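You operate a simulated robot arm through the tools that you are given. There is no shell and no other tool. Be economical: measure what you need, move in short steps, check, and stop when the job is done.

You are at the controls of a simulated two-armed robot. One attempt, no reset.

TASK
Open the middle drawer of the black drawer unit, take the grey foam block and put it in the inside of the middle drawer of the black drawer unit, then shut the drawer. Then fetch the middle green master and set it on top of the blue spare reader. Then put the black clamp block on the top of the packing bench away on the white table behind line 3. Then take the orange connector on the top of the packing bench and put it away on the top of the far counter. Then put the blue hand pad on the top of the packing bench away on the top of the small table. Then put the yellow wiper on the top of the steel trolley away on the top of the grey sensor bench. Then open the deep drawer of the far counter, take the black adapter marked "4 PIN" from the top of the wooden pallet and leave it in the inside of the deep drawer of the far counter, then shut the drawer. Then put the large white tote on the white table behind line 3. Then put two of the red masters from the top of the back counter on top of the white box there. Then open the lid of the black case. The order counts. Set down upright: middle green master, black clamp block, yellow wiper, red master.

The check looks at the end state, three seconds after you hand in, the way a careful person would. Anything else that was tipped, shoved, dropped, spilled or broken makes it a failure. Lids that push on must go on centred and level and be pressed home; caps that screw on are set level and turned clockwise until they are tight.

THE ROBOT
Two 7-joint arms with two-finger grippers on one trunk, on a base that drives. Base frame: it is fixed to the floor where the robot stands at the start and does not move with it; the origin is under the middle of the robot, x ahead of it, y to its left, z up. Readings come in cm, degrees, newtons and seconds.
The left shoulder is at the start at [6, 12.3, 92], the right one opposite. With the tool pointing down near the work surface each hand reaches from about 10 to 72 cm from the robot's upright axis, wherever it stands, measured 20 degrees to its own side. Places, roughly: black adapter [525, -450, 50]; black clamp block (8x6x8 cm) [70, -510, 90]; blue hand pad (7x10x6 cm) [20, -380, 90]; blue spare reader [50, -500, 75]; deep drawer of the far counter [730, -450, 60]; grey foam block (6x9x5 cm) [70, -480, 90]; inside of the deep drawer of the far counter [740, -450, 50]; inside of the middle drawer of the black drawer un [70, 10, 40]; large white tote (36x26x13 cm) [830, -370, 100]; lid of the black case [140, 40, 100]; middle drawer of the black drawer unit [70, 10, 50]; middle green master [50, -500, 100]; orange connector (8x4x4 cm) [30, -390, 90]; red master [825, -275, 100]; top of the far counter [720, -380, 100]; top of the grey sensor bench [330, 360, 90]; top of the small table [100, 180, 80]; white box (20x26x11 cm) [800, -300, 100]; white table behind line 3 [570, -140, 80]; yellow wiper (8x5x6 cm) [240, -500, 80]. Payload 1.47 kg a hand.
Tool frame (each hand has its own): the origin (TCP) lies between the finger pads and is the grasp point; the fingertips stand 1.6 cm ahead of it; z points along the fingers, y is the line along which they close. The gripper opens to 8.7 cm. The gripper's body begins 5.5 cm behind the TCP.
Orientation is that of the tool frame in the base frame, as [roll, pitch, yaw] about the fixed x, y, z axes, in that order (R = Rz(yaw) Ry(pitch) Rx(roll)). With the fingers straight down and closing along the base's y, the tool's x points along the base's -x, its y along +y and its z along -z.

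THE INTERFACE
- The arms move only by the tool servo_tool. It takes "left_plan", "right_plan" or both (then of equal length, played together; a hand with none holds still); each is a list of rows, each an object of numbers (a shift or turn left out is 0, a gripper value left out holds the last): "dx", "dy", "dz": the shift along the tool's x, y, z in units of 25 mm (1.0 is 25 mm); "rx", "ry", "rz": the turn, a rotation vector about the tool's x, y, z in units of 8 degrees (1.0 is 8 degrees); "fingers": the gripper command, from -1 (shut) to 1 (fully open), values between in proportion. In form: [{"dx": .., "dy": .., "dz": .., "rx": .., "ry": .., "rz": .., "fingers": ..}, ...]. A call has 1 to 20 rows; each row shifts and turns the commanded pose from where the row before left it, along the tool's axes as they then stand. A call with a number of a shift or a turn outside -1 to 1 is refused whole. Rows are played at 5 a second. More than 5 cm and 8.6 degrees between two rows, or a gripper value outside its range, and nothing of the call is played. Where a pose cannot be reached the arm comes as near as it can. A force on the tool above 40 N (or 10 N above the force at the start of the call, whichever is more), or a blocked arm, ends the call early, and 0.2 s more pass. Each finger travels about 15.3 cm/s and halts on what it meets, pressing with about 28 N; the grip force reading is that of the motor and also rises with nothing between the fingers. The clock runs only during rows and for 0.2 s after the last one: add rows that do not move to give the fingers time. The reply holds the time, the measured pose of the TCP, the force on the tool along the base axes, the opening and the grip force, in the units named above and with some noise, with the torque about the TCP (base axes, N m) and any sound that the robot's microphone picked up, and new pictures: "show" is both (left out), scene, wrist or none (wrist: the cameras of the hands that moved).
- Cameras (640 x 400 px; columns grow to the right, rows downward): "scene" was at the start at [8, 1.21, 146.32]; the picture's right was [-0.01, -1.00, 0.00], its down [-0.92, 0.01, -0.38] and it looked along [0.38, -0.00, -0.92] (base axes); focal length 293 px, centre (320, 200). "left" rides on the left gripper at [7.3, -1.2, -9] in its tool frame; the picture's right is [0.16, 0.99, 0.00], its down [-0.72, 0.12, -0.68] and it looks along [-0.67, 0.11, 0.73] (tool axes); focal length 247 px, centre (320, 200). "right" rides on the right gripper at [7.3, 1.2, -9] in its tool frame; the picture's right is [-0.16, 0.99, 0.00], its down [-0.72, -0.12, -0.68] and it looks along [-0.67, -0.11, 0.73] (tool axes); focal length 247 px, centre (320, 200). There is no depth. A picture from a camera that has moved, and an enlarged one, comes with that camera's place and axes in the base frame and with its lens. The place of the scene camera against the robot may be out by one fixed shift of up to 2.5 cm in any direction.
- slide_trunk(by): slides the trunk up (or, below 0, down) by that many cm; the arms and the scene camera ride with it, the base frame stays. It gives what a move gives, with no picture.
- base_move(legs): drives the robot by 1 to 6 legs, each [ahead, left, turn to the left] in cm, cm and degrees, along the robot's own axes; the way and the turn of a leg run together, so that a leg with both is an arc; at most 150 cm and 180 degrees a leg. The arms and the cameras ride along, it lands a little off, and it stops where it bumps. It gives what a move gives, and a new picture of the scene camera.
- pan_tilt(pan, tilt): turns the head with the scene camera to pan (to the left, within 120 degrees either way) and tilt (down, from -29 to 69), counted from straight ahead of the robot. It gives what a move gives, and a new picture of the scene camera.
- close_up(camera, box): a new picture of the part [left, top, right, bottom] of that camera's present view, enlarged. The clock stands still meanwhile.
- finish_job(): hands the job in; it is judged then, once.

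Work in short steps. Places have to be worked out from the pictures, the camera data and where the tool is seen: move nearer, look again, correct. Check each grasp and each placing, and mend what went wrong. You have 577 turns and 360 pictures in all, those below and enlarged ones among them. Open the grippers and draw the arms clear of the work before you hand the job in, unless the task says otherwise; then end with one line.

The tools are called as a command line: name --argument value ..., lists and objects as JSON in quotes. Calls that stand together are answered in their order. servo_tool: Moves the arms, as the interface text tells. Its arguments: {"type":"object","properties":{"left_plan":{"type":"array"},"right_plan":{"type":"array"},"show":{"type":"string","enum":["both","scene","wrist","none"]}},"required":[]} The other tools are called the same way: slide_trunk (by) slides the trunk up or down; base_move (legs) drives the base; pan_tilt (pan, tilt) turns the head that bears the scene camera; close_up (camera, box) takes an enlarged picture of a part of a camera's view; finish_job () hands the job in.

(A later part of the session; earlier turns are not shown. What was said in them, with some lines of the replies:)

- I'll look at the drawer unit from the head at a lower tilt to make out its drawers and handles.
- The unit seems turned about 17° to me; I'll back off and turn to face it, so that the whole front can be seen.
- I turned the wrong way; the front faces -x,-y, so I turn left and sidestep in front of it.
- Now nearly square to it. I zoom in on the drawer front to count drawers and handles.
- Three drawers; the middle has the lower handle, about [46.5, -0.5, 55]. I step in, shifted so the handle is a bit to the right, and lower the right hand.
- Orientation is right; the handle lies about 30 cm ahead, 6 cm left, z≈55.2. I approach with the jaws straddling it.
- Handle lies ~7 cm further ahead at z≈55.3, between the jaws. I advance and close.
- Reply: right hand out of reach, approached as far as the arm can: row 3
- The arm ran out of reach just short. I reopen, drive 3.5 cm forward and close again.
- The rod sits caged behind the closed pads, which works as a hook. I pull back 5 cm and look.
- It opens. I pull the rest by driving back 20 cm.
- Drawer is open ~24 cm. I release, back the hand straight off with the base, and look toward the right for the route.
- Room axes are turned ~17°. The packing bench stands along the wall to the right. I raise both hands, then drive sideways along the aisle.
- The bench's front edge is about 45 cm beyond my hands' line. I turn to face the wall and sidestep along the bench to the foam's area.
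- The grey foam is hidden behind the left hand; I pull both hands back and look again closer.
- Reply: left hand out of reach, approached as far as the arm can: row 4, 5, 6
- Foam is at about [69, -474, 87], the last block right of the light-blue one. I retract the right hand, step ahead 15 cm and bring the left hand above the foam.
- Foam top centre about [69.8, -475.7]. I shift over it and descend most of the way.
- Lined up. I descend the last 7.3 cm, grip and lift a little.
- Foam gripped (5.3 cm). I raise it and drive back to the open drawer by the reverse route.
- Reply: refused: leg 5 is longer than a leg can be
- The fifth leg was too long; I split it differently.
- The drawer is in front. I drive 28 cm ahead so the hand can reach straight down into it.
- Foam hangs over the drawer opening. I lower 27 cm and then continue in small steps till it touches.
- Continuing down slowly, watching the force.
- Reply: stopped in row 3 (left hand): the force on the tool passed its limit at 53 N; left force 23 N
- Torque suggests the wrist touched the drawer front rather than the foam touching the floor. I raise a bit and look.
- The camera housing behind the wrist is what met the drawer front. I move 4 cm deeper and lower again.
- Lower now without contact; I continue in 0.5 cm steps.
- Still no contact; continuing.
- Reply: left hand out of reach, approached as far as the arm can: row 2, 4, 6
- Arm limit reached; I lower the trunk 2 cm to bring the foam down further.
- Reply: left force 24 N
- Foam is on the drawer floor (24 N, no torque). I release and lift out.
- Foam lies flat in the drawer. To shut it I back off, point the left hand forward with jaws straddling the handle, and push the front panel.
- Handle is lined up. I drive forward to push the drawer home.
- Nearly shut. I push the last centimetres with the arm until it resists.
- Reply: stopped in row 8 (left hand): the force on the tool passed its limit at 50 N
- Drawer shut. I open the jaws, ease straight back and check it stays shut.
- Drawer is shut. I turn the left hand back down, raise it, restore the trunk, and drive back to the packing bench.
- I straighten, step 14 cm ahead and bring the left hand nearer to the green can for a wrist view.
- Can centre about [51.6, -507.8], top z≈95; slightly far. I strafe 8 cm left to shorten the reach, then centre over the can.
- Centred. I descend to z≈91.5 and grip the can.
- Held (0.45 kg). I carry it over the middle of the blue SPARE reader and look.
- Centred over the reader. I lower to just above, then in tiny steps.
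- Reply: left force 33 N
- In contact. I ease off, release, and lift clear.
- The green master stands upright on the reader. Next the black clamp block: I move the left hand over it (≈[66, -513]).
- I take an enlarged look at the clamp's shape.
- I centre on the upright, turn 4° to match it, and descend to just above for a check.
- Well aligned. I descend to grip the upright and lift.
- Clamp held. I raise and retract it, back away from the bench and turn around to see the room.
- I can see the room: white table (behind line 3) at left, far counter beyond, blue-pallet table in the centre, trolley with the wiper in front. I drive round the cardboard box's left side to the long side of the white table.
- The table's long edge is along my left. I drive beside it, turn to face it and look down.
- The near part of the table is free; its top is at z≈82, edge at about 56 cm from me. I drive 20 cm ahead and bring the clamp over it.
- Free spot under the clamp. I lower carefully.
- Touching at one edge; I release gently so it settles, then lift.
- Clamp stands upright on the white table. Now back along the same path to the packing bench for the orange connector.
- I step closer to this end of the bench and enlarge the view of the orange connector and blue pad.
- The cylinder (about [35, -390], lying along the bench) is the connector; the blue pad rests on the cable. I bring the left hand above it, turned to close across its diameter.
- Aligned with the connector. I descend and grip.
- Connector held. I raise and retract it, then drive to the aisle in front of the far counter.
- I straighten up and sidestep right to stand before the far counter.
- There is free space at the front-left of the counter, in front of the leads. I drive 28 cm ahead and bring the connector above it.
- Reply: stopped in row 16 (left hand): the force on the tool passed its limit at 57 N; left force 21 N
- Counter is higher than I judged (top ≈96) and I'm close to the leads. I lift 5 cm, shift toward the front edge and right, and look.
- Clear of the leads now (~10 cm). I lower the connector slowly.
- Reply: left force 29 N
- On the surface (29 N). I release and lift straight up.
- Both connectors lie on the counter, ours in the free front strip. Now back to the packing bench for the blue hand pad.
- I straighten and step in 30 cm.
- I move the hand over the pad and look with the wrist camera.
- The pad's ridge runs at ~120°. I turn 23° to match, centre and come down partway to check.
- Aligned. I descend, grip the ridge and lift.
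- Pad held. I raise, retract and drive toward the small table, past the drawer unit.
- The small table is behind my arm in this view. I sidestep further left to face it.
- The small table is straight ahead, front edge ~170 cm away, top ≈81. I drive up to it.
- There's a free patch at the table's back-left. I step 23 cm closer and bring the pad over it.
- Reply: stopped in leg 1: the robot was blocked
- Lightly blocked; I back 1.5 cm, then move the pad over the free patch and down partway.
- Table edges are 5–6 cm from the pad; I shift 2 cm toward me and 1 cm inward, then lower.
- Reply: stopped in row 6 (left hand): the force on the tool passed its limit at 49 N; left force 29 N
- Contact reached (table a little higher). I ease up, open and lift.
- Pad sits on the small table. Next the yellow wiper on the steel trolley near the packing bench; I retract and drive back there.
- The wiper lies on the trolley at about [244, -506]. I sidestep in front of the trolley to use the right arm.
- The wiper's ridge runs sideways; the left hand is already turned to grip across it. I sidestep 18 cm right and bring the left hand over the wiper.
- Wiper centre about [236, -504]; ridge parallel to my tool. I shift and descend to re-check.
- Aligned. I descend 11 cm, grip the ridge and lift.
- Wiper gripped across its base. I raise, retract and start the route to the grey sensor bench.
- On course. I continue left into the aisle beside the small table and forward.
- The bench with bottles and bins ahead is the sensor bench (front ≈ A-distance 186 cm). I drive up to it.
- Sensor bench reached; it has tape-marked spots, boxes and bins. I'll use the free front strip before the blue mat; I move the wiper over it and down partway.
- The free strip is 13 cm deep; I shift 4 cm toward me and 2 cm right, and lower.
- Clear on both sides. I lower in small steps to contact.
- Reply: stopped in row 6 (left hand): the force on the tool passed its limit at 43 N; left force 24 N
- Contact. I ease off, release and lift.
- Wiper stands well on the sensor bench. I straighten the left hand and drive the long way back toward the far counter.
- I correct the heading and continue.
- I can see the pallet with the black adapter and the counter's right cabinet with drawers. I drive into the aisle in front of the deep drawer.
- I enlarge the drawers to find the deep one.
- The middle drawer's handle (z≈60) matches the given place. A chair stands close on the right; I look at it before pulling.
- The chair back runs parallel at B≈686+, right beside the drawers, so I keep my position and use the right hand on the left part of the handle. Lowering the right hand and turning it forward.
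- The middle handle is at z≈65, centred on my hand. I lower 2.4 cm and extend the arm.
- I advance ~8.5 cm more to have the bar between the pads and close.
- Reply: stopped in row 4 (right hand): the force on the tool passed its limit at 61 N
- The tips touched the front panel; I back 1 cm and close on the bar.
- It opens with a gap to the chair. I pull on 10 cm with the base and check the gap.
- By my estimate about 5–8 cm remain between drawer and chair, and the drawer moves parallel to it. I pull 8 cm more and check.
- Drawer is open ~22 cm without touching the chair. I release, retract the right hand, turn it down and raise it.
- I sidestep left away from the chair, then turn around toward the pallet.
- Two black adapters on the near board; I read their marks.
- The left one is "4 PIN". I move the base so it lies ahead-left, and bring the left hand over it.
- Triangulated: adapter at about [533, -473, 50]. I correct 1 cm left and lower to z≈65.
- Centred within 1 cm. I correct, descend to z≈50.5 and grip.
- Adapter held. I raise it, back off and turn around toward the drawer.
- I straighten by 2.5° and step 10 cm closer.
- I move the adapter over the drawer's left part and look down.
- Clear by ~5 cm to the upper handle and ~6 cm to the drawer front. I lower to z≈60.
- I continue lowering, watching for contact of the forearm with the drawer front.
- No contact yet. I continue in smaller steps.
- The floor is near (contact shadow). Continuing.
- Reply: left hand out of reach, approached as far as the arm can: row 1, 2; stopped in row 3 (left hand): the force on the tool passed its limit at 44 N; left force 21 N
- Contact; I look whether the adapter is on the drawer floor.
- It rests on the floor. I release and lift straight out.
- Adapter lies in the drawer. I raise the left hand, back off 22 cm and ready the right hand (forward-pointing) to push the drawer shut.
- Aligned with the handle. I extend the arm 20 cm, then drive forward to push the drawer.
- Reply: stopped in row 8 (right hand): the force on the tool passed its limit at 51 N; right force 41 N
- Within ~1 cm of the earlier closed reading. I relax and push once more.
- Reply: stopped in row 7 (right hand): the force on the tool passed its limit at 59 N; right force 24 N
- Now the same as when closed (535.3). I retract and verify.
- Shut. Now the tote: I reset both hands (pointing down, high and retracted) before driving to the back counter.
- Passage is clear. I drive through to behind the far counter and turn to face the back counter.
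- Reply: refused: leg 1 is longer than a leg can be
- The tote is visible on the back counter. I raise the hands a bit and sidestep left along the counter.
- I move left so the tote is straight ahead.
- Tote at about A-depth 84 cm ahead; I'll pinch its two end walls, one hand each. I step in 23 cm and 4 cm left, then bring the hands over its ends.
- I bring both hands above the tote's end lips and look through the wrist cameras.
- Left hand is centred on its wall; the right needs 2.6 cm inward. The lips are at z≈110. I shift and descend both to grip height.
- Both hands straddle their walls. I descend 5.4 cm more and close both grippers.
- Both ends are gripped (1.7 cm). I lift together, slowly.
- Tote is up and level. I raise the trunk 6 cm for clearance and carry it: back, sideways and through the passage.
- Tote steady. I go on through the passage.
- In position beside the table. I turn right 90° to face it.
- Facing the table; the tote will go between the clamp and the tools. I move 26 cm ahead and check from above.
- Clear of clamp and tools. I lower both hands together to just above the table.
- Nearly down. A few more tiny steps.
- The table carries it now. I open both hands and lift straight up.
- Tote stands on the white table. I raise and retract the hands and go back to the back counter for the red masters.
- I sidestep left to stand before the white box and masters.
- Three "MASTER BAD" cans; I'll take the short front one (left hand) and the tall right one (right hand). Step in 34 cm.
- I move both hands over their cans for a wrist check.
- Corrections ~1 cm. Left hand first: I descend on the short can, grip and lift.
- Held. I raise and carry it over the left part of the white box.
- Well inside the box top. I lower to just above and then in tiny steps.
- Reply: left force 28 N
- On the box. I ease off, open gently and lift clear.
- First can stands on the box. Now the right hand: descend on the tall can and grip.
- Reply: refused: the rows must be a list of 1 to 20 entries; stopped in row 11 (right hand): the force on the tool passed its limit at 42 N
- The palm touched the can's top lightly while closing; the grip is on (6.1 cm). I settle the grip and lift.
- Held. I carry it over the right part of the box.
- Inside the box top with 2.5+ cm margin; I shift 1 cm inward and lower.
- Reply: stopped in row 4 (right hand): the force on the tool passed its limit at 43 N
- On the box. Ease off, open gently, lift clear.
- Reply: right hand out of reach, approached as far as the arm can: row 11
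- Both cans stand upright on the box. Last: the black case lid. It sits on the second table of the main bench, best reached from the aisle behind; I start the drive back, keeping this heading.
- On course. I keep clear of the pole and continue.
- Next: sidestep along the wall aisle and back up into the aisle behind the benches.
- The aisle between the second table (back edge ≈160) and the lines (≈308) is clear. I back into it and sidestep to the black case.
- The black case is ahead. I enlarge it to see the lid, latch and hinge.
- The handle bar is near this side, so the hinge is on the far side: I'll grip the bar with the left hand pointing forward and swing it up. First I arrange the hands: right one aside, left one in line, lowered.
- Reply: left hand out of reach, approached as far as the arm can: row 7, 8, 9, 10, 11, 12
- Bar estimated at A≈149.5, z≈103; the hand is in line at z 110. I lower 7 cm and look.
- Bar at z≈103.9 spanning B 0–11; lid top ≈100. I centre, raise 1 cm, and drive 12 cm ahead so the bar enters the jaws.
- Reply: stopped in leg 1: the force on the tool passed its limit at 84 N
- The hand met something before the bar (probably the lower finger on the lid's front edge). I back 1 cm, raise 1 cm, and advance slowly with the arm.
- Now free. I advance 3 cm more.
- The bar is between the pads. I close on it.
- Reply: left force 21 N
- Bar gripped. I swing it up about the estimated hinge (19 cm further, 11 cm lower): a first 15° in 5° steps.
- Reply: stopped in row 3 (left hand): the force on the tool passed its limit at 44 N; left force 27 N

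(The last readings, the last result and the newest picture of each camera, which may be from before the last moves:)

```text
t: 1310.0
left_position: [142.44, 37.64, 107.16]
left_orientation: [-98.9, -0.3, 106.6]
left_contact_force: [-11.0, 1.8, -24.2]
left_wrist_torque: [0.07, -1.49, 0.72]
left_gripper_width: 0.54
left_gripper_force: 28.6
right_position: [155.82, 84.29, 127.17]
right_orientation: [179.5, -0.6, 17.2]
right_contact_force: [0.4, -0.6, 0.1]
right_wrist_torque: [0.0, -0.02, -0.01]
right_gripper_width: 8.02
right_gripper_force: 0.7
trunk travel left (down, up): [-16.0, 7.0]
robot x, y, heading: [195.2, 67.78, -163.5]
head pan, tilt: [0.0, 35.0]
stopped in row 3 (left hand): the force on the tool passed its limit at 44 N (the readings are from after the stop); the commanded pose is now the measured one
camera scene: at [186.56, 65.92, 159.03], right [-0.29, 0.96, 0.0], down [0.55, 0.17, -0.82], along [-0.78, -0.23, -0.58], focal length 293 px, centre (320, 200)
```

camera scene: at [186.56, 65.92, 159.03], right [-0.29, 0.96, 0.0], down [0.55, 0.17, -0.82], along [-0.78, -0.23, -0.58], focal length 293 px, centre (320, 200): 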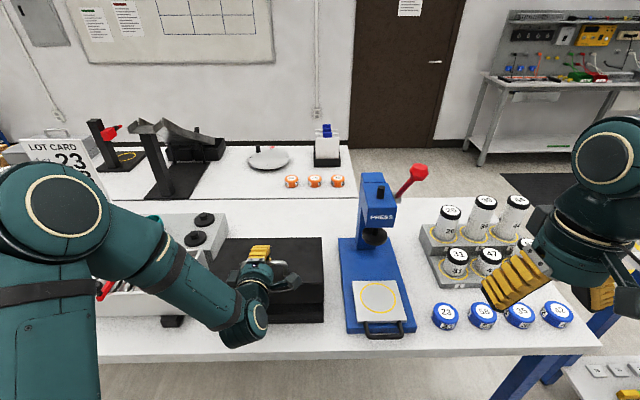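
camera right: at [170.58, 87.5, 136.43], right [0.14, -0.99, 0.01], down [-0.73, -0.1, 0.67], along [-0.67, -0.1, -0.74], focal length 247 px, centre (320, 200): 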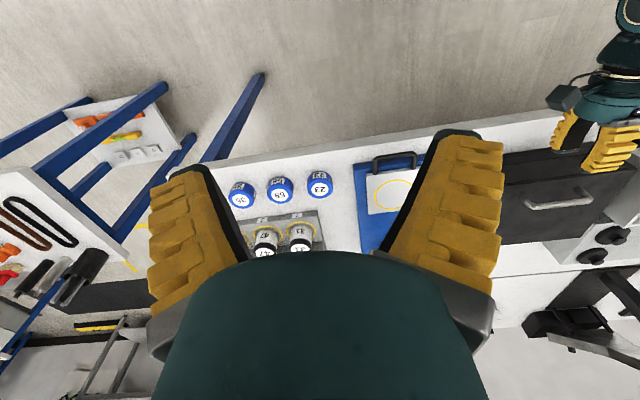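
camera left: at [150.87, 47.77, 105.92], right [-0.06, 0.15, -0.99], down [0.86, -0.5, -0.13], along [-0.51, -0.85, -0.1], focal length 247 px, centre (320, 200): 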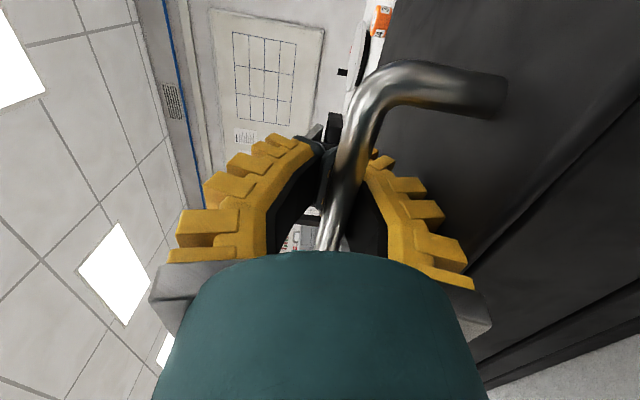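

I check whether the lid actually lifted.

close_up --camera "scene" --box '[180, 200, 360, 360]'

close_up --camera "left" --box '[0, 0, 640, 400]'

```text
2.50 times, centred on (270, 280) of scene
camera zoom: at [186.56, 65.92, 159.03], right [-0.29, 0.96, 0.0], down [0.55, 0.17, -0.82], along [-0.78, -0.23, -0.58], focal length 732 px, centre (445, 0)
```

zoom: 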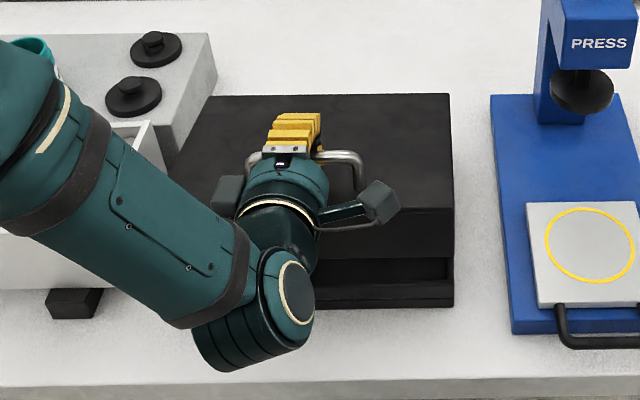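

```text
1.00 times, centred on (320, 200) of left (not enlarged: the box is as wide or as high as the picture)
camera zoom: at [148.67, 47.09, 109.84], right [0.1, 0.2, -0.97], down [0.87, -0.5, -0.01], along [-0.49, -0.84, -0.22], focal length 247 px, centre (320, 200)
```

zoom: 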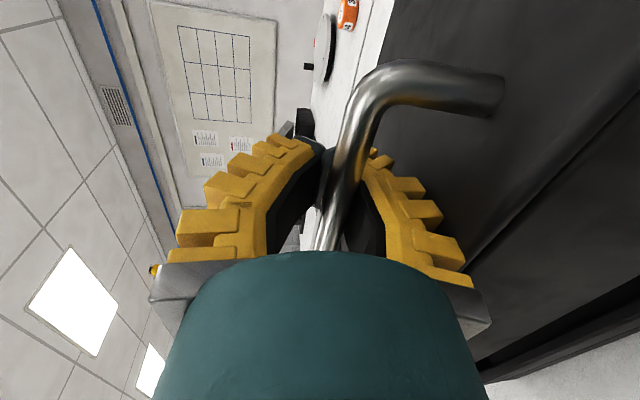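

The lid is lifting (a gap shows at the front). I continue in slower 2.5° steps, easing slightly toward the hinge.

servo_tool --left_plan '[{"dy": -0.2, "dz": 0.3, "rx": -0.3125}, {"dy": -0.328, "dz": 0.22, "rx": -0.3125}, {"dy": -0.328, "dz": 0.22, "rx": -0.3125}, {"dy": -0.328, "dz": 0.22, "rx": -0.3125}]' --show "none"

```text
t: 1311.0
left_position: [139.55, 36.84, 109.86]
left_orientation: [-108.3, -0.4, 106.5]
left_contact_force: [-5.2, 3.1, -24.6]
left_wrist_torque: [0.22, -1.6, 0.91]
left_gripper_width: 1.09
left_gripper_force: 27.4
right_position: [155.86, 84.39, 127.31]
right_orientation: [179.6, -0.6, 17.1]
right_contact_force: [-0.3, -0.6, -0.1]
right_wrist_torque: [-0.02, 0.0, 0.0]
right_gripper_width: 8.02
right_gripper_force: 1.2
trunk travel left (down, up): [-16.0, 7.0]
robot x, y, heading: [195.1, 67.65, -163.4]
head pan, tilt: [0.0, 35.0]
```

Going as predicted. I continue another 15°.

servo_tool --left_plan '[{"dy": -0.328, "dz": 0.21, "rx": -0.3125}, {"dy": -0.328, "dz": 0.21, "rx": -0.3125}, {"dy": -0.328, "dz": 0.21, "rx": -0.3125}, {"dy": -0.328, "dz": 0.21, "rx": -0.3125}, {"dy": -0.328, "dz": 0.21, "rx": -0.3125}, {"dy": -0.328, "dz": 0.21, "rx": -0.3125}]' --show "scene"

```text
t: 1311.8
left_position: [137.95, 36.25, 110.84]
left_orientation: [-116.3, -0.4, 106.7]
left_contact_force: [-0.6, 0.7, -22.9]
left_wrist_torque: [0.35, -1.6, 0.19]
left_gripper_width: 0.58
left_gripper_force: 28.6
right_position: [155.98, 84.37, 127.19]
right_orientation: [179.5, -0.5, 17.0]
right_contact_force: [0.0, 0.0, -0.4]
right_wrist_torque: [-0.02, 0.04, -0.02]
right_gripper_width: 8.04
right_gripper_force: 1.4
trunk travel left (down, up): [-16.0, 7.0]
robot x, y, heading: [195.25, 67.85, -163.4]
head pan, tilt: [0.0, 35.0]
stopped in row 3 (left hand): the force on the tool passed its limit at 41 N (the readings are from after the stop); the commanded pose is now the measured one
camera scene: at [186.77, 65.95, 159.05], right [-0.29, 0.96, 0.0], down [0.55, 0.17, -0.82], along [-0.78, -0.24, -0.57], focal length 293 px, centre (320, 200)
```

scene: 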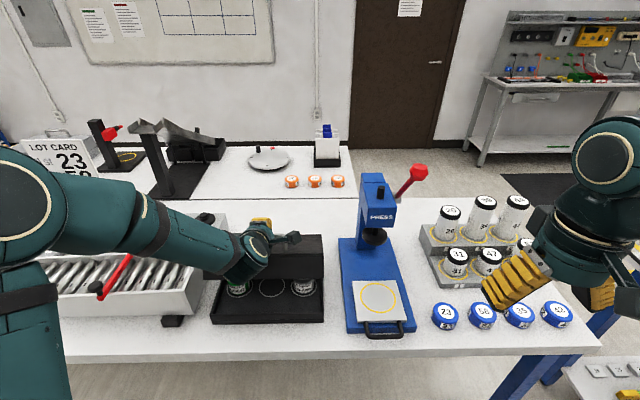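

The lid is clearly opening. I continue in 1.5° steps.

servo_tool --left_plan '[{"dy": -0.197, "dz": 0.13, "rx": -0.1875}, {"dy": -0.197, "dz": 0.13, "rx": -0.1875}, {"dy": -0.197, "dz": 0.13, "rx": -0.1875}, {"dy": -0.197, "dz": 0.13, "rx": -0.1875}, {"dy": -0.197, "dz": 0.13, "rx": -0.1875}, {"dy": -0.197, "dz": 0.13, "rx": -0.1875}, {"dy": -0.197, "dz": 0.13, "rx": -0.1875}, {"dy": -0.197, "dz": 0.13, "rx": -0.1875}, {"dy": -0.197, "dz": 0.13, "rx": -0.1875}, {"dy": -0.197, "dz": 0.13, "rx": -0.1875}]' --show "none"

```text
t: 1312.7
left_position: [136.48, 35.84, 111.27]
left_orientation: [-121.2, -0.5, 106.7]
left_contact_force: [1.0, 0.2, -23.9]
left_wrist_torque: [0.46, -1.5, 0.35]
left_gripper_width: 0.44
left_gripper_force: 28.4
right_position: [156.05, 84.43, 127.46]
right_orientation: [179.5, -0.5, 17.1]
right_contact_force: [1.2, 0.2, 0.1]
right_wrist_torque: [-0.01, 0.0, 0.02]
right_gripper_width: 8.02
right_gripper_force: 1.2
trunk travel left (down, up): [-16.0, 7.0]
robot x, y, heading: [195.12, 67.8, -163.5]
head pan, tilt: [0.0, 35.0]
stopped in row 4 (left hand): the force on the tool passed its limit at 41 N (the readings are from after the stop); the commanded pose is now the measured one
```

The path flattens earlier than expected; I check the grip.

close_up --camera "left" --box '[0, 0, 640, 400]'

close_up --camera "scene" --box '[170, 190, 350, 340]'

```text
1.00 times, centred on (320, 200) of left (not enlarged: the box is as wide or as high as the picture)
camera zoom: at [141.26, 44.75, 117.19], right [0.45, 0.3, -0.84], down [0.82, -0.51, 0.25], along [-0.36, -0.8, -0.48], focal length 247 px, centre (320, 200)
```

zoom: 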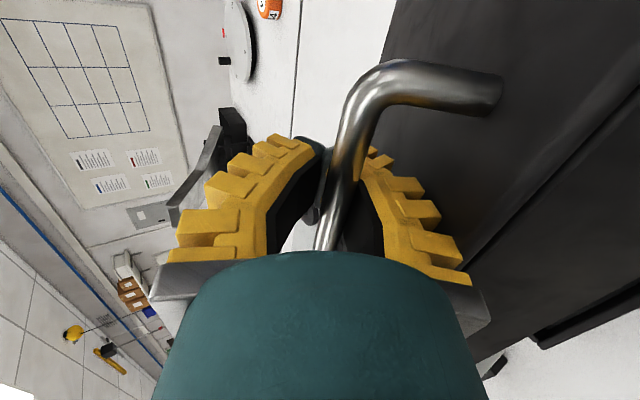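

```text
2.67 times, centred on (260, 265) of scene
camera zoom: at [186.83, 65.96, 159.06], right [-0.29, 0.96, 0.0], down [0.55, 0.17, -0.82], along [-0.78, -0.24, -0.57], focal length 780 px, centre (480, 27)
```

zoom: 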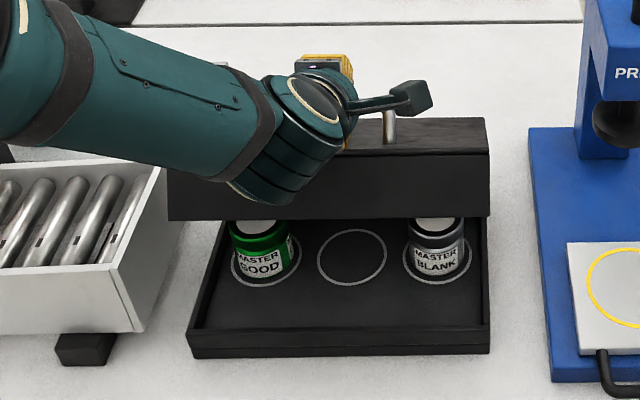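

The grip is solid; from the poses the hinge is at about A 133, z 93. I continue with the corrected arc, 2° per row.

servo_tool --left_plan '[{"dy": -0.225, "dz": 0.16, "rx": -0.25}, {"dy": -0.225, "dz": 0.16, "rx": -0.25}, {"dy": -0.225, "dz": 0.16, "rx": -0.25}, {"dy": -0.225, "dz": 0.16, "rx": -0.25}, {"dy": -0.225, "dz": 0.16, "rx": -0.25}, {"dy": -0.225, "dz": 0.16, "rx": -0.25}, {"dy": -0.225, "dz": 0.16, "rx": -0.25}, {"dy": -0.225, "dz": 0.16, "rx": -0.25}]' --show "none"

```text
t: 1314.1
left_position: [133.33, 34.8, 112.35]
left_orientation: [-132.7, -0.2, 106.8]
left_contact_force: [4.1, 2.5, -18.6]
left_wrist_torque: [0.48, -1.15, 0.05]
left_gripper_width: 0.31
left_gripper_force: 28.4
right_position: [156.14, 84.3, 127.41]
right_orientation: [179.5, -0.5, 17.2]
right_contact_force: [0.5, 1.0, 0.2]
right_wrist_torque: [-0.04, 0.01, 0.03]
right_gripper_width: 8.06
right_gripper_force: 0.7
trunk travel left (down, up): [-16.0, 7.0]
robot x, y, heading: [195.26, 67.63, -163.1]
head pan, tilt: [0.0, 35.0]
stopped in row 6 (left hand): the force on the tool passed its limit at 41 N (the readings are from after the stop); the commanded pose is now the measured one
```

43° now. Continuing.

servo_tool --left_plan '[{"dy": -0.2, "dz": 0.17, "rx": -0.25}, {"dy": -0.215, "dz": 0.16, "rx": -0.25}, {"dy": -0.215, "dz": 0.16, "rx": -0.25}, {"dy": -0.215, "dz": 0.16, "rx": -0.25}, {"dy": -0.215, "dz": 0.16, "rx": -0.25}, {"dy": -0.215, "dz": 0.16, "rx": -0.25}, {"dy": -0.215, "dz": 0.16, "rx": -0.25}]' --show "none"

```text
t: 1315.7
left_position: [128.73, 33.33, 112.81]
left_orientation: [-146.6, 0.0, 106.8]
left_contact_force: [8.4, -0.2, -27.9]
left_wrist_torque: [0.45, -1.15, 0.85]
left_gripper_width: 0.53
left_gripper_force: 28.1
right_position: [156.0, 84.27, 127.17]
right_orientation: [179.6, -0.5, 17.1]
right_contact_force: [1.1, -0.1, 0.0]
right_wrist_torque: [-0.02, -0.02, 0.01]
right_gripper_width: 8.03
right_gripper_force: 1.3
trunk travel left (down, up): [-16.0, 7.0]
robot x, y, heading: [195.11, 67.65, -163.3]
head pan, tilt: [0.0, 35.0]
```

57° and the bar is over the hinge; the arm is near its reach limit. I relieve the upward pull slightly, then nudge the base forward so the lid passes its balance point.

servo_tool --left_plan '[{"dy": 0.13, "dz": 0.2}, {"dz": 0}]' --show "none"

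base_move --legs '[[5, 0, 0]]'

```text
t: 1316.3
left_position: [128.79, 33.37, 113.03]
left_orientation: [-146.1, -0.2, 106.7]
left_contact_force: [13.7, -2.5, -4.9]
left_wrist_torque: [1.07, -2.13, 0.11]
left_gripper_width: 0.54
left_gripper_force: 28.0
right_position: [156.13, 84.31, 127.4]
right_orientation: [179.6, -0.4, 17.2]
right_contact_force: [-0.1, -0.3, -0.6]
right_wrist_torque: [0.0, 0.01, 0.02]
right_gripper_width: 8.05
right_gripper_force: 1.1
trunk travel left (down, up): [-16.0, 7.0]
robot x, y, heading: [195.04, 67.69, -163.3]
head pan, tilt: [0.0, 35.0]
```

```text
t: 1317.2
left_position: [124.18, 31.9, 113.04]
left_orientation: [-145.9, -0.1, 106.8]
left_contact_force: [17.9, -7.5, 29.9]
left_wrist_torque: [1.87, -4.02, 0.04]
left_gripper_width: 3.65
left_gripper_force: 28.1
right_position: [151.61, 82.76, 127.48]
right_orientation: [179.6, -0.4, 17.1]
right_contact_force: [-0.3, -0.4, -0.5]
right_wrist_torque: [-0.03, -0.02, -0.01]
right_gripper_width: 8.0
right_gripper_force: 1.8
trunk travel left (down, up): [-16.0, 7.0]
robot x, y, heading: [189.93, 66.22, -163.2]
head pan, tilt: [0.0, 35.0]
camera scene: at [182.55, 64.52, 159.11], right [-0.29, 0.96, 0.0], down [0.55, 0.17, -0.82], along [-0.79, -0.24, -0.57], focal length 293 px, centre (320, 200)
```

scene: 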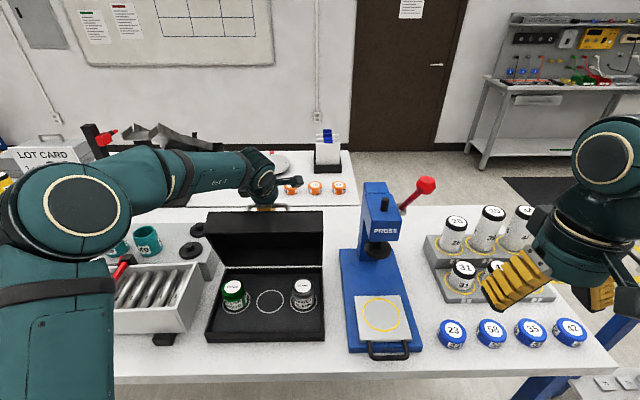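

The lid is nearly upright. A closer look.

close_up --camera "scene" --box '[180, 160, 360, 360]'

close_up --camera "left" --box '[0, 0, 640, 400]'

```text
2.00 times, centred on (270, 260) of scene
camera zoom: at [182.55, 64.52, 159.11], right [-0.29, 0.96, 0.0], down [0.55, 0.17, -0.82], along [-0.79, -0.24, -0.57], focal length 585 px, centre (420, 80)
```

zoom: 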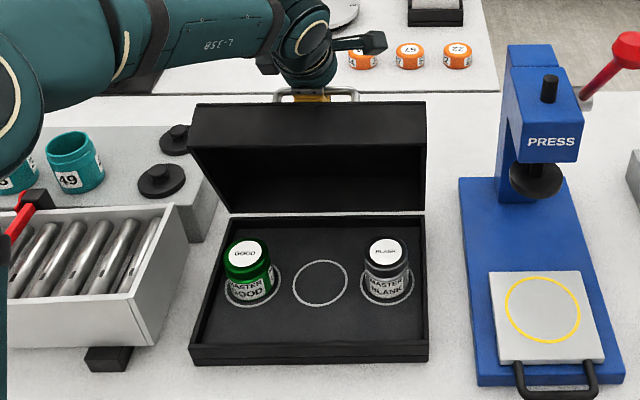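

```text
1.00 times, centred on (320, 200) of left (not enlarged: the box is as wide or as high as the picture)
camera zoom: at [125.99, 39.99, 121.23], right [0.74, 0.39, -0.55], down [0.67, -0.56, 0.5], along [-0.11, -0.73, -0.67], focal length 247 px, centre (320, 200)
```

zoom: 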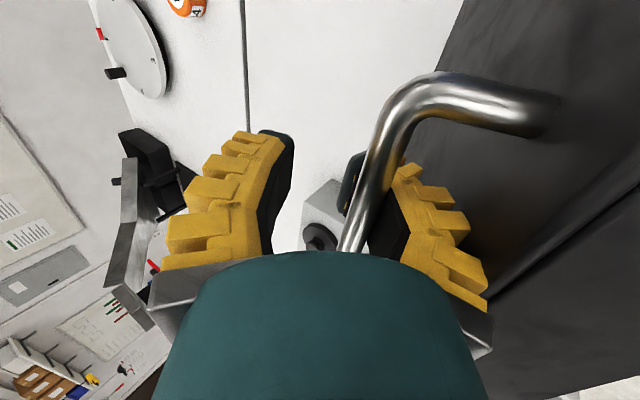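

I continue the swing with the arm, 3° per row.

servo_tool --left_plan '[{"dy": -0.3, "dz": 0.2, "rx": -0.375}, {"dy": -0.335, "dz": 0.22, "rx": -0.375}, {"dy": -0.335, "dz": 0.22, "rx": -0.375}, {"dy": -0.335, "dz": 0.22, "rx": -0.375}]' --show "scene"

```text
t: 1318.2
left_position: [121.03, 30.94, 111.75]
left_orientation: [-158.9, 0.2, 106.8]
left_contact_force: [14.7, 1.9, -4.5]
left_wrist_torque: [1.91, -1.88, 0.34]
left_gripper_width: 2.95
left_gripper_force: 27.6
right_position: [151.59, 82.95, 127.48]
right_orientation: [179.5, -0.4, 17.3]
right_contact_force: [0.6, 0.1, -0.4]
right_wrist_torque: [-0.01, 0.03, 0.04]
right_gripper_width: 8.01
right_gripper_force: 1.5
trunk travel left (down, up): [-16.0, 7.0]
robot x, y, heading: [190.55, 66.11, -163.4]
head pan, tilt: [0.0, 35.0]
stopped in row 4 (left hand): the force on the tool passed its limit at 48 N (the readings are from after the stop); the commanded pose is now the measured one
camera scene: at [182.56, 64.59, 159.12], right [-0.29, 0.96, 0.0], down [0.55, 0.17, -0.82], along [-0.79, -0.24, -0.57], focal length 293 px, centre (320, 200)
```

scene: 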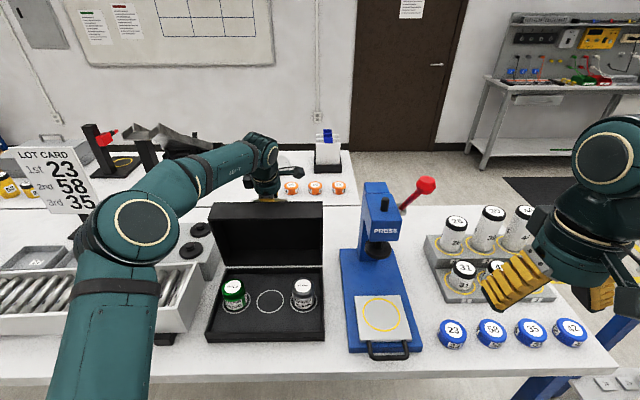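

About 70–75° now. A few more degrees.

servo_tool --left_plan '[{"dy": -0.33, "dz": 0.24, "rx": -0.375}, {"dy": -0.335, "dz": 0.25, "rx": -0.375}, {"dy": -0.335, "dz": 0.25, "rx": -0.375}, {"dy": -0.335, "dz": 0.25, "rx": -0.375}]' --show "none"

```text
t: 1319.0
left_position: [119.28, 30.28, 110.41]
left_orientation: [-166.5, 0.5, 106.8]
left_contact_force: [14.6, 2.4, -0.8]
left_wrist_torque: [1.54, -2.14, 1.02]
left_gripper_width: 2.66
left_gripper_force: 27.8
left hand out of reach, approached as far as the arm can: row 3
right_position: [151.5, 82.86, 127.46]
right_orientation: [179.6, -0.5, 17.1]
right_contact_force: [0.5, -0.4, 0.8]
right_wrist_torque: [0.01, 0.0, -0.02]
right_gripper_width: 8.02
right_gripper_force: 1.1
trunk travel left (down, up): [-16.0, 7.0]
robot x, y, heading: [190.43, 66.44, -162.9]
head pan, tilt: [0.0, 35.0]
stopped in row 3 (left hand): the force on the tool passed its limit at 41 N (the readings are from after the stop); the commanded pose is now the measured one
```

Lid angle ≈85°. I nudge 3 cm more with the base and look.

base_move --legs '[[3, 0, 0]]'

close_up --camera "scene" --box '[160, 120, 380, 360]'

```text
t: 1319.8
left_position: [117.86, 29.92, 109.85]
left_orientation: [-167.5, 0.6, 106.7]
left_contact_force: [7.4, 1.1, 16.5]
left_wrist_torque: [1.47, -3.06, 1.0]
left_gripper_width: 3.36
left_gripper_force: 27.7
right_position: [150.0, 82.47, 127.38]
right_orientation: [179.5, -0.3, 17.2]
right_contact_force: [-1.1, 0.0, 0.0]
right_wrist_torque: [0.03, -0.02, -0.01]
right_gripper_width: 8.02
right_gripper_force: 0.8
trunk travel left (down, up): [-16.0, 7.0]
robot x, y, heading: [189.08, 66.07, -162.9]
head pan, tilt: [0.0, 35.0]
stopped in leg 1: the force on the tool passed its limit at 46 N (the readings are from after the stop); the commanded pose is now the measured one
camera scene: at [180.87, 64.14, 159.08], right [-0.29, 0.96, 0.0], down [0.55, 0.17, -0.82], along [-0.78, -0.24, -0.57], focal length 293 px, centre (320, 200)
```

scene: 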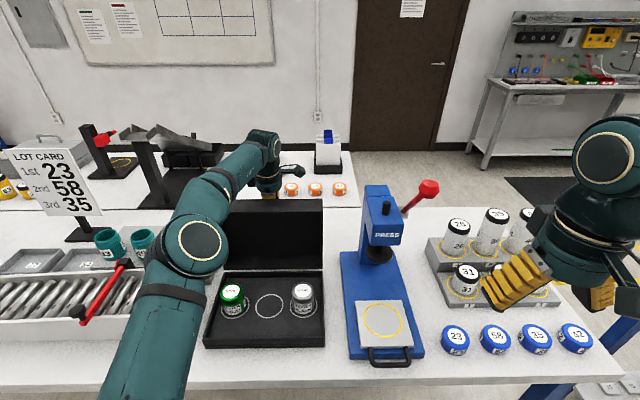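

```text
1.67 times, centred on (270, 240) of scene
camera zoom: at [180.87, 64.14, 159.08], right [-0.29, 0.96, 0.0], down [0.55, 0.17, -0.82], along [-0.78, -0.24, -0.57], focal length 488 px, centre (403, 133)
```

zoom: 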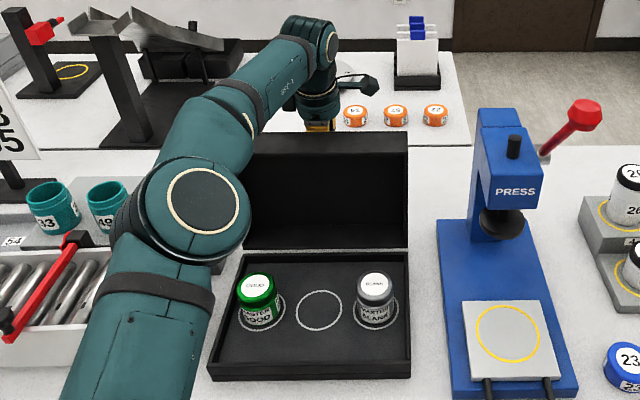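

The lid stands at about 90°. I open the jaws a little and withdraw straight up, watching the lid.

servo_tool --left_plan '[{"fingers": -0.3}, {"fingers": -0.2}, {"fingers": -0.2}, {"dz": -0.49, "dy": -0.11}, {"dz": -0.49, "dy": -0.11}]' --show "both"

```text
t: 1321.0
left_position: [117.94, 29.95, 112.07]
left_orientation: [-167.5, 0.6, 106.6]
left_contact_force: [5.0, 0.7, -8.3]
left_wrist_torque: [-0.12, 0.0, -0.02]
left_gripper_width: 4.37
left_gripper_force: 9.0
right_position: [149.9, 82.43, 127.31]
right_orientation: [179.4, -0.5, 17.1]
right_contact_force: [-0.4, 0.2, -0.3]
right_wrist_torque: [-0.01, -0.01, 0.03]
right_gripper_width: 8.03
right_gripper_force: 1.3
trunk travel left (down, up): [-16.0, 7.0]
robot x, y, heading: [188.68, 65.66, -163.0]
head pan, tilt: [0.0, 35.0]
camera scene: at [180.89, 64.15, 159.07], right [-0.29, 0.96, 0.0], down [0.55, 0.17, -0.82], along [-0.78, -0.24, -0.57], focal length 293 px, centre (320, 200)
camera left: at [116.61, 37.24, 121.17], right [0.88, 0.42, -0.22], down [0.45, -0.61, 0.65], along [0.14, -0.67, -0.73], focal length 247 px, centre (320, 200)
```

scene: 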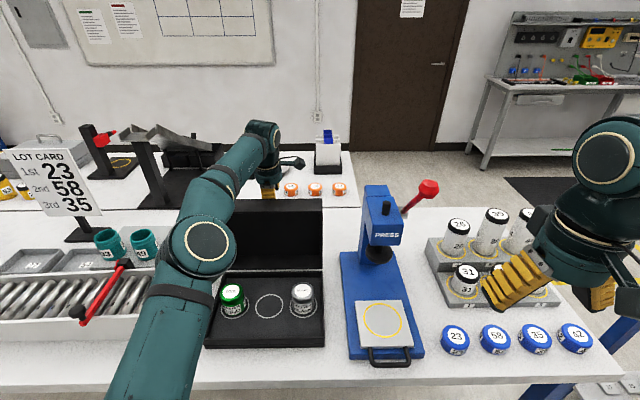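
left: 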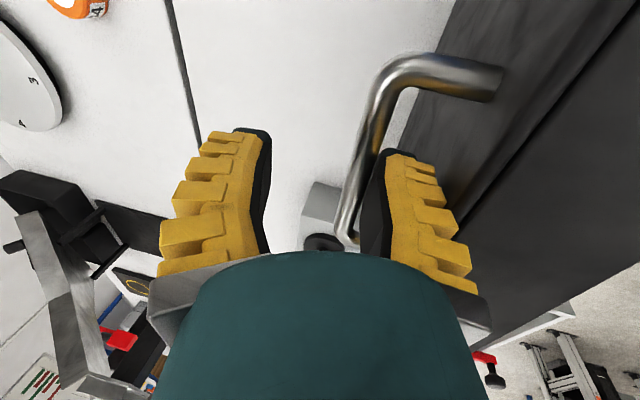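

Still standing. I continue straight up.

servo_tool --left_plan '[{"dz": -0.49, "dy": -0.11}, {"dz": -0.49, "dy": -0.11}, {"dz": -0.49, "dy": -0.11}, {"dz": -0.49, "dy": -0.11}]' --show "both"

```text
t: 1322.0
left_position: [118.66, 30.24, 116.93]
left_orientation: [-167.4, 0.9, 106.6]
left_contact_force: [0.7, 0.0, -0.2]
left_wrist_torque: [0.01, 0.01, -0.03]
left_gripper_width: 4.06
left_gripper_force: 4.1
left hand out of reach, approached as far as the arm can: row 2, 4
right_position: [150.13, 82.42, 127.45]
right_orientation: [179.5, -0.4, 17.1]
right_contact_force: [0.5, 1.2, 0.6]
right_wrist_torque: [0.01, -0.01, -0.01]
right_gripper_width: 7.99
right_gripper_force: 1.1
trunk travel left (down, up): [-16.0, 7.0]
robot x, y, heading: [189.22, 65.59, -163.3]
head pan, tilt: [0.0, 35.0]
camera scene: at [180.94, 64.12, 159.07], right [-0.29, 0.96, 0.0], down [0.55, 0.17, -0.82], along [-0.78, -0.24, -0.57], focal length 293 px, centre (320, 200)
camera left: at [117.43, 37.51, 125.99], right [0.88, 0.42, -0.22], down [0.46, -0.61, 0.65], along [0.14, -0.67, -0.73], focal length 247 px, centre (320, 200)
```

scene: 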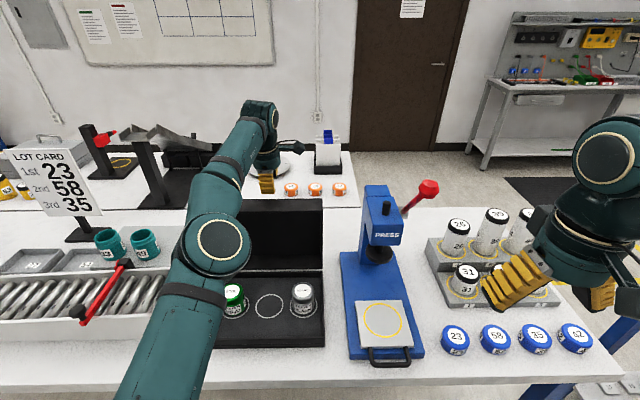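
left: 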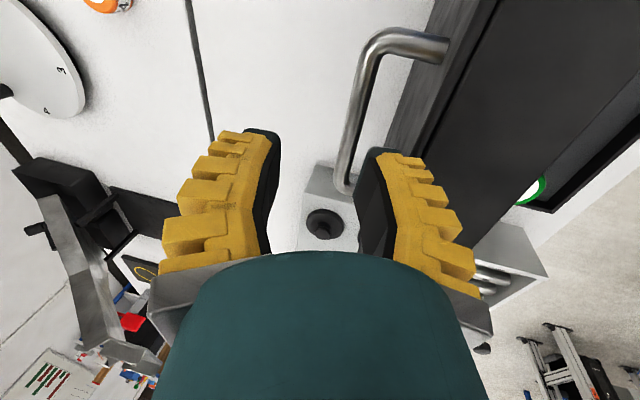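

The hand is free and the lid stays up. I raise the trunk 6.5 cm for clearance, then check the lid.

slide_trunk --by 6.5

close_up --camera "left" --box '[0, 0, 640, 400]'

```text
t: 1323.0
left_position: [118.59, 30.24, 123.35]
left_orientation: [-167.5, 0.7, 106.6]
left_contact_force: [-0.1, -0.8, 0.6]
left_wrist_torque: [-0.02, 0.0, 0.03]
left_gripper_width: 4.1
left_gripper_force: 3.9
right_position: [150.04, 82.4, 133.75]
right_orientation: [179.5, -0.5, 17.2]
right_contact_force: [-0.3, -0.7, -0.2]
right_wrist_torque: [0.01, -0.02, 0.01]
right_gripper_width: 8.02
right_gripper_force: 1.0
trunk travel left (down, up): [-22.5, 0.5]
robot x, y, heading: [188.76, 65.73, -163.3]
head pan, tilt: [0.0, 35.0]
```

```text
1.00 times, centred on (320, 200) of left (not enlarged: the box is as wide or as high as the picture)
camera zoom: at [117.35, 37.55, 132.41], right [0.88, 0.42, -0.22], down [0.45, -0.61, 0.65], along [0.14, -0.67, -0.73], focal length 247 px, centre (320, 200)
```

zoom: 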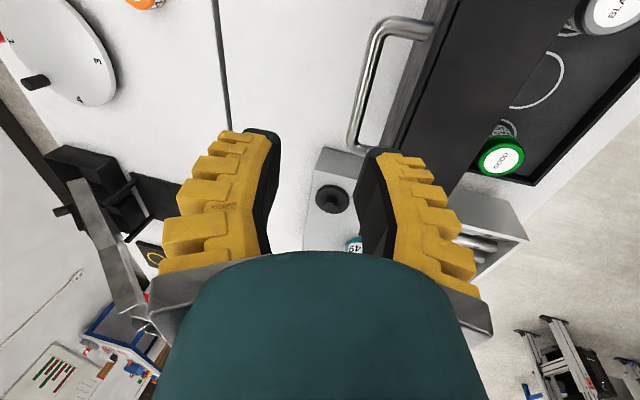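

The lid stands. I back away and inspect its angle.

base_move --legs '[[-35, 0, 0]]'

close_up --camera "scene" --box '[200, 120, 440, 280]'

```text
t: 1325.3
left_position: [152.3, 40.37, 123.43]
left_orientation: [-167.4, 0.6, 106.6]
left_contact_force: [-0.1, 0.2, 0.4]
left_wrist_torque: [0.04, -0.02, -0.01]
left_gripper_width: 4.06
left_gripper_force: 3.9
right_position: [183.57, 92.55, 133.87]
right_orientation: [179.5, -0.3, 17.2]
right_contact_force: [0.2, 0.3, -0.2]
right_wrist_torque: [-0.02, 0.01, 0.0]
right_gripper_width: 7.99
right_gripper_force: 0.7
trunk travel left (down, up): [-22.5, 0.5]
robot x, y, heading: [222.43, 75.72, -163.1]
head pan, tilt: [0.0, 35.0]
camera scene: at [214.45, 74.29, 165.57], right [-0.29, 0.96, 0.0], down [0.55, 0.17, -0.82], along [-0.78, -0.24, -0.57], focal length 293 px, centre (320, 200)
```

scene: 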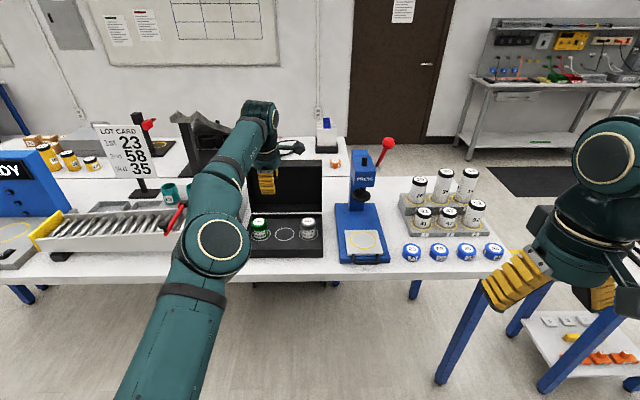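

```text
2.50 times, centred on (320, 200) of scene
camera zoom: at [214.45, 74.29, 165.57], right [-0.29, 0.96, 0.0], down [0.55, 0.17, -0.82], along [-0.78, -0.24, -0.57], focal length 732 px, centre (320, 200)
```

zoom: 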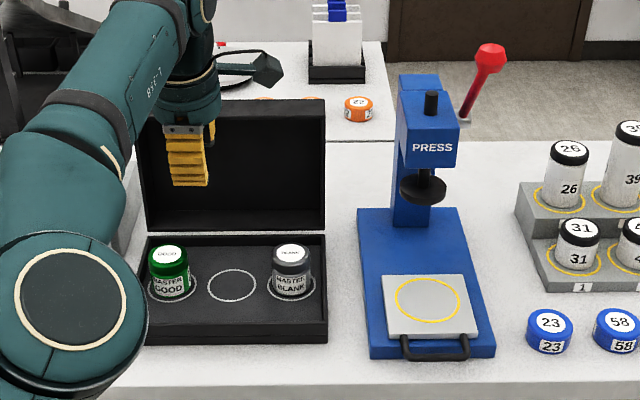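

The lid stands open past vertical. I back off, open both grippers, and take a last look.

base_move --legs '[[-18, 0, 0]]'

servo_tool --left_plan '[{"fingers": 1}, {"fingers": 1}, {"dz": 0}, {"dz": 0}, {"dz": 0}]' --right_plan '[{"fingers": 1}, {"fingers": 1}, {"dz": 0}, {"dz": 0}, {"dz": 0}]' --show "scene"

```text
t: 1326.8
left_position: [169.59, 45.72, 123.46]
left_orientation: [-167.4, 0.7, 106.6]
left_contact_force: [-0.5, 0.4, 0.6]
left_wrist_torque: [0.02, 0.05, -0.02]
left_gripper_width: 4.06
left_gripper_force: 4.4
right_position: [200.98, 97.81, 133.81]
right_orientation: [179.4, -0.4, 17.3]
right_contact_force: [0.7, -0.2, -0.4]
right_wrist_torque: [-0.02, 0.01, 0.01]
right_gripper_width: 8.06
right_gripper_force: 0.6
trunk travel left (down, up): [-22.5, 0.5]
robot x, y, heading: [239.62, 80.99, -163.1]
head pan, tilt: [0.0, 35.0]
camera scene: at [231.75, 79.53, 165.57], right [-0.29, 0.96, 0.0], down [0.55, 0.17, -0.82], along [-0.78, -0.24, -0.57], focal length 293 px, centre (320, 200)
```

scene: 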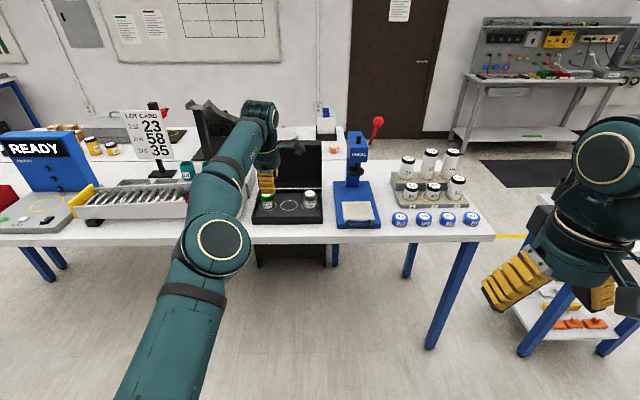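

```text
t: 1328.0
left_position: [169.53, 45.56, 123.39]
left_orientation: [-167.5, 0.8, 106.8]
left_contact_force: [0.2, -0.5, -0.1]
left_wrist_torque: [0.0, -0.01, 0.01]
left_gripper_width: 8.69
left_gripper_force: 0.0
right_position: [200.84, 97.8, 133.84]
right_orientation: [179.5, -0.4, 17.4]
right_contact_force: [0.1, -0.3, 0.5]
right_wrist_torque: [0.03, -0.01, 0.0]
right_gripper_width: 8.7
right_gripper_force: 0.1
trunk travel left (down, up): [-22.5, 0.5]
robot x, y, heading: [239.6, 81.44, -163.2]
head pan, tilt: [0.0, 35.0]
camera scene: at [231.63, 79.5, 165.57], right [-0.29, 0.96, 0.0], down [0.55, 0.17, -0.82], along [-0.78, -0.24, -0.57], focal length 293 px, centre (320, 200)
```

scene: 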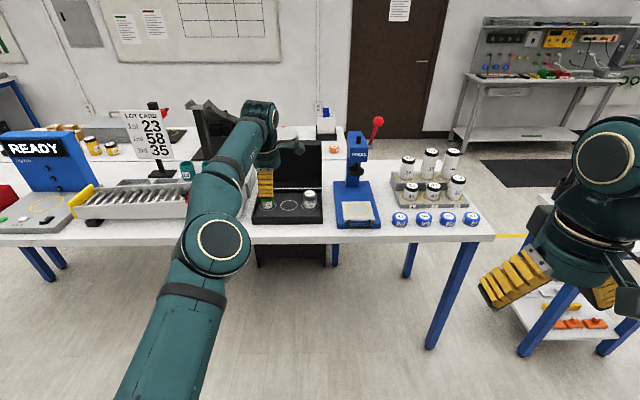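

The lid stays open, both grippers are empty and open, and the arms are clear of the work. I hand in.

finish_job

```text
The job is handed in.
```

I carried out all ten tasks in the order given and handed the job in. I don't have the check's result.
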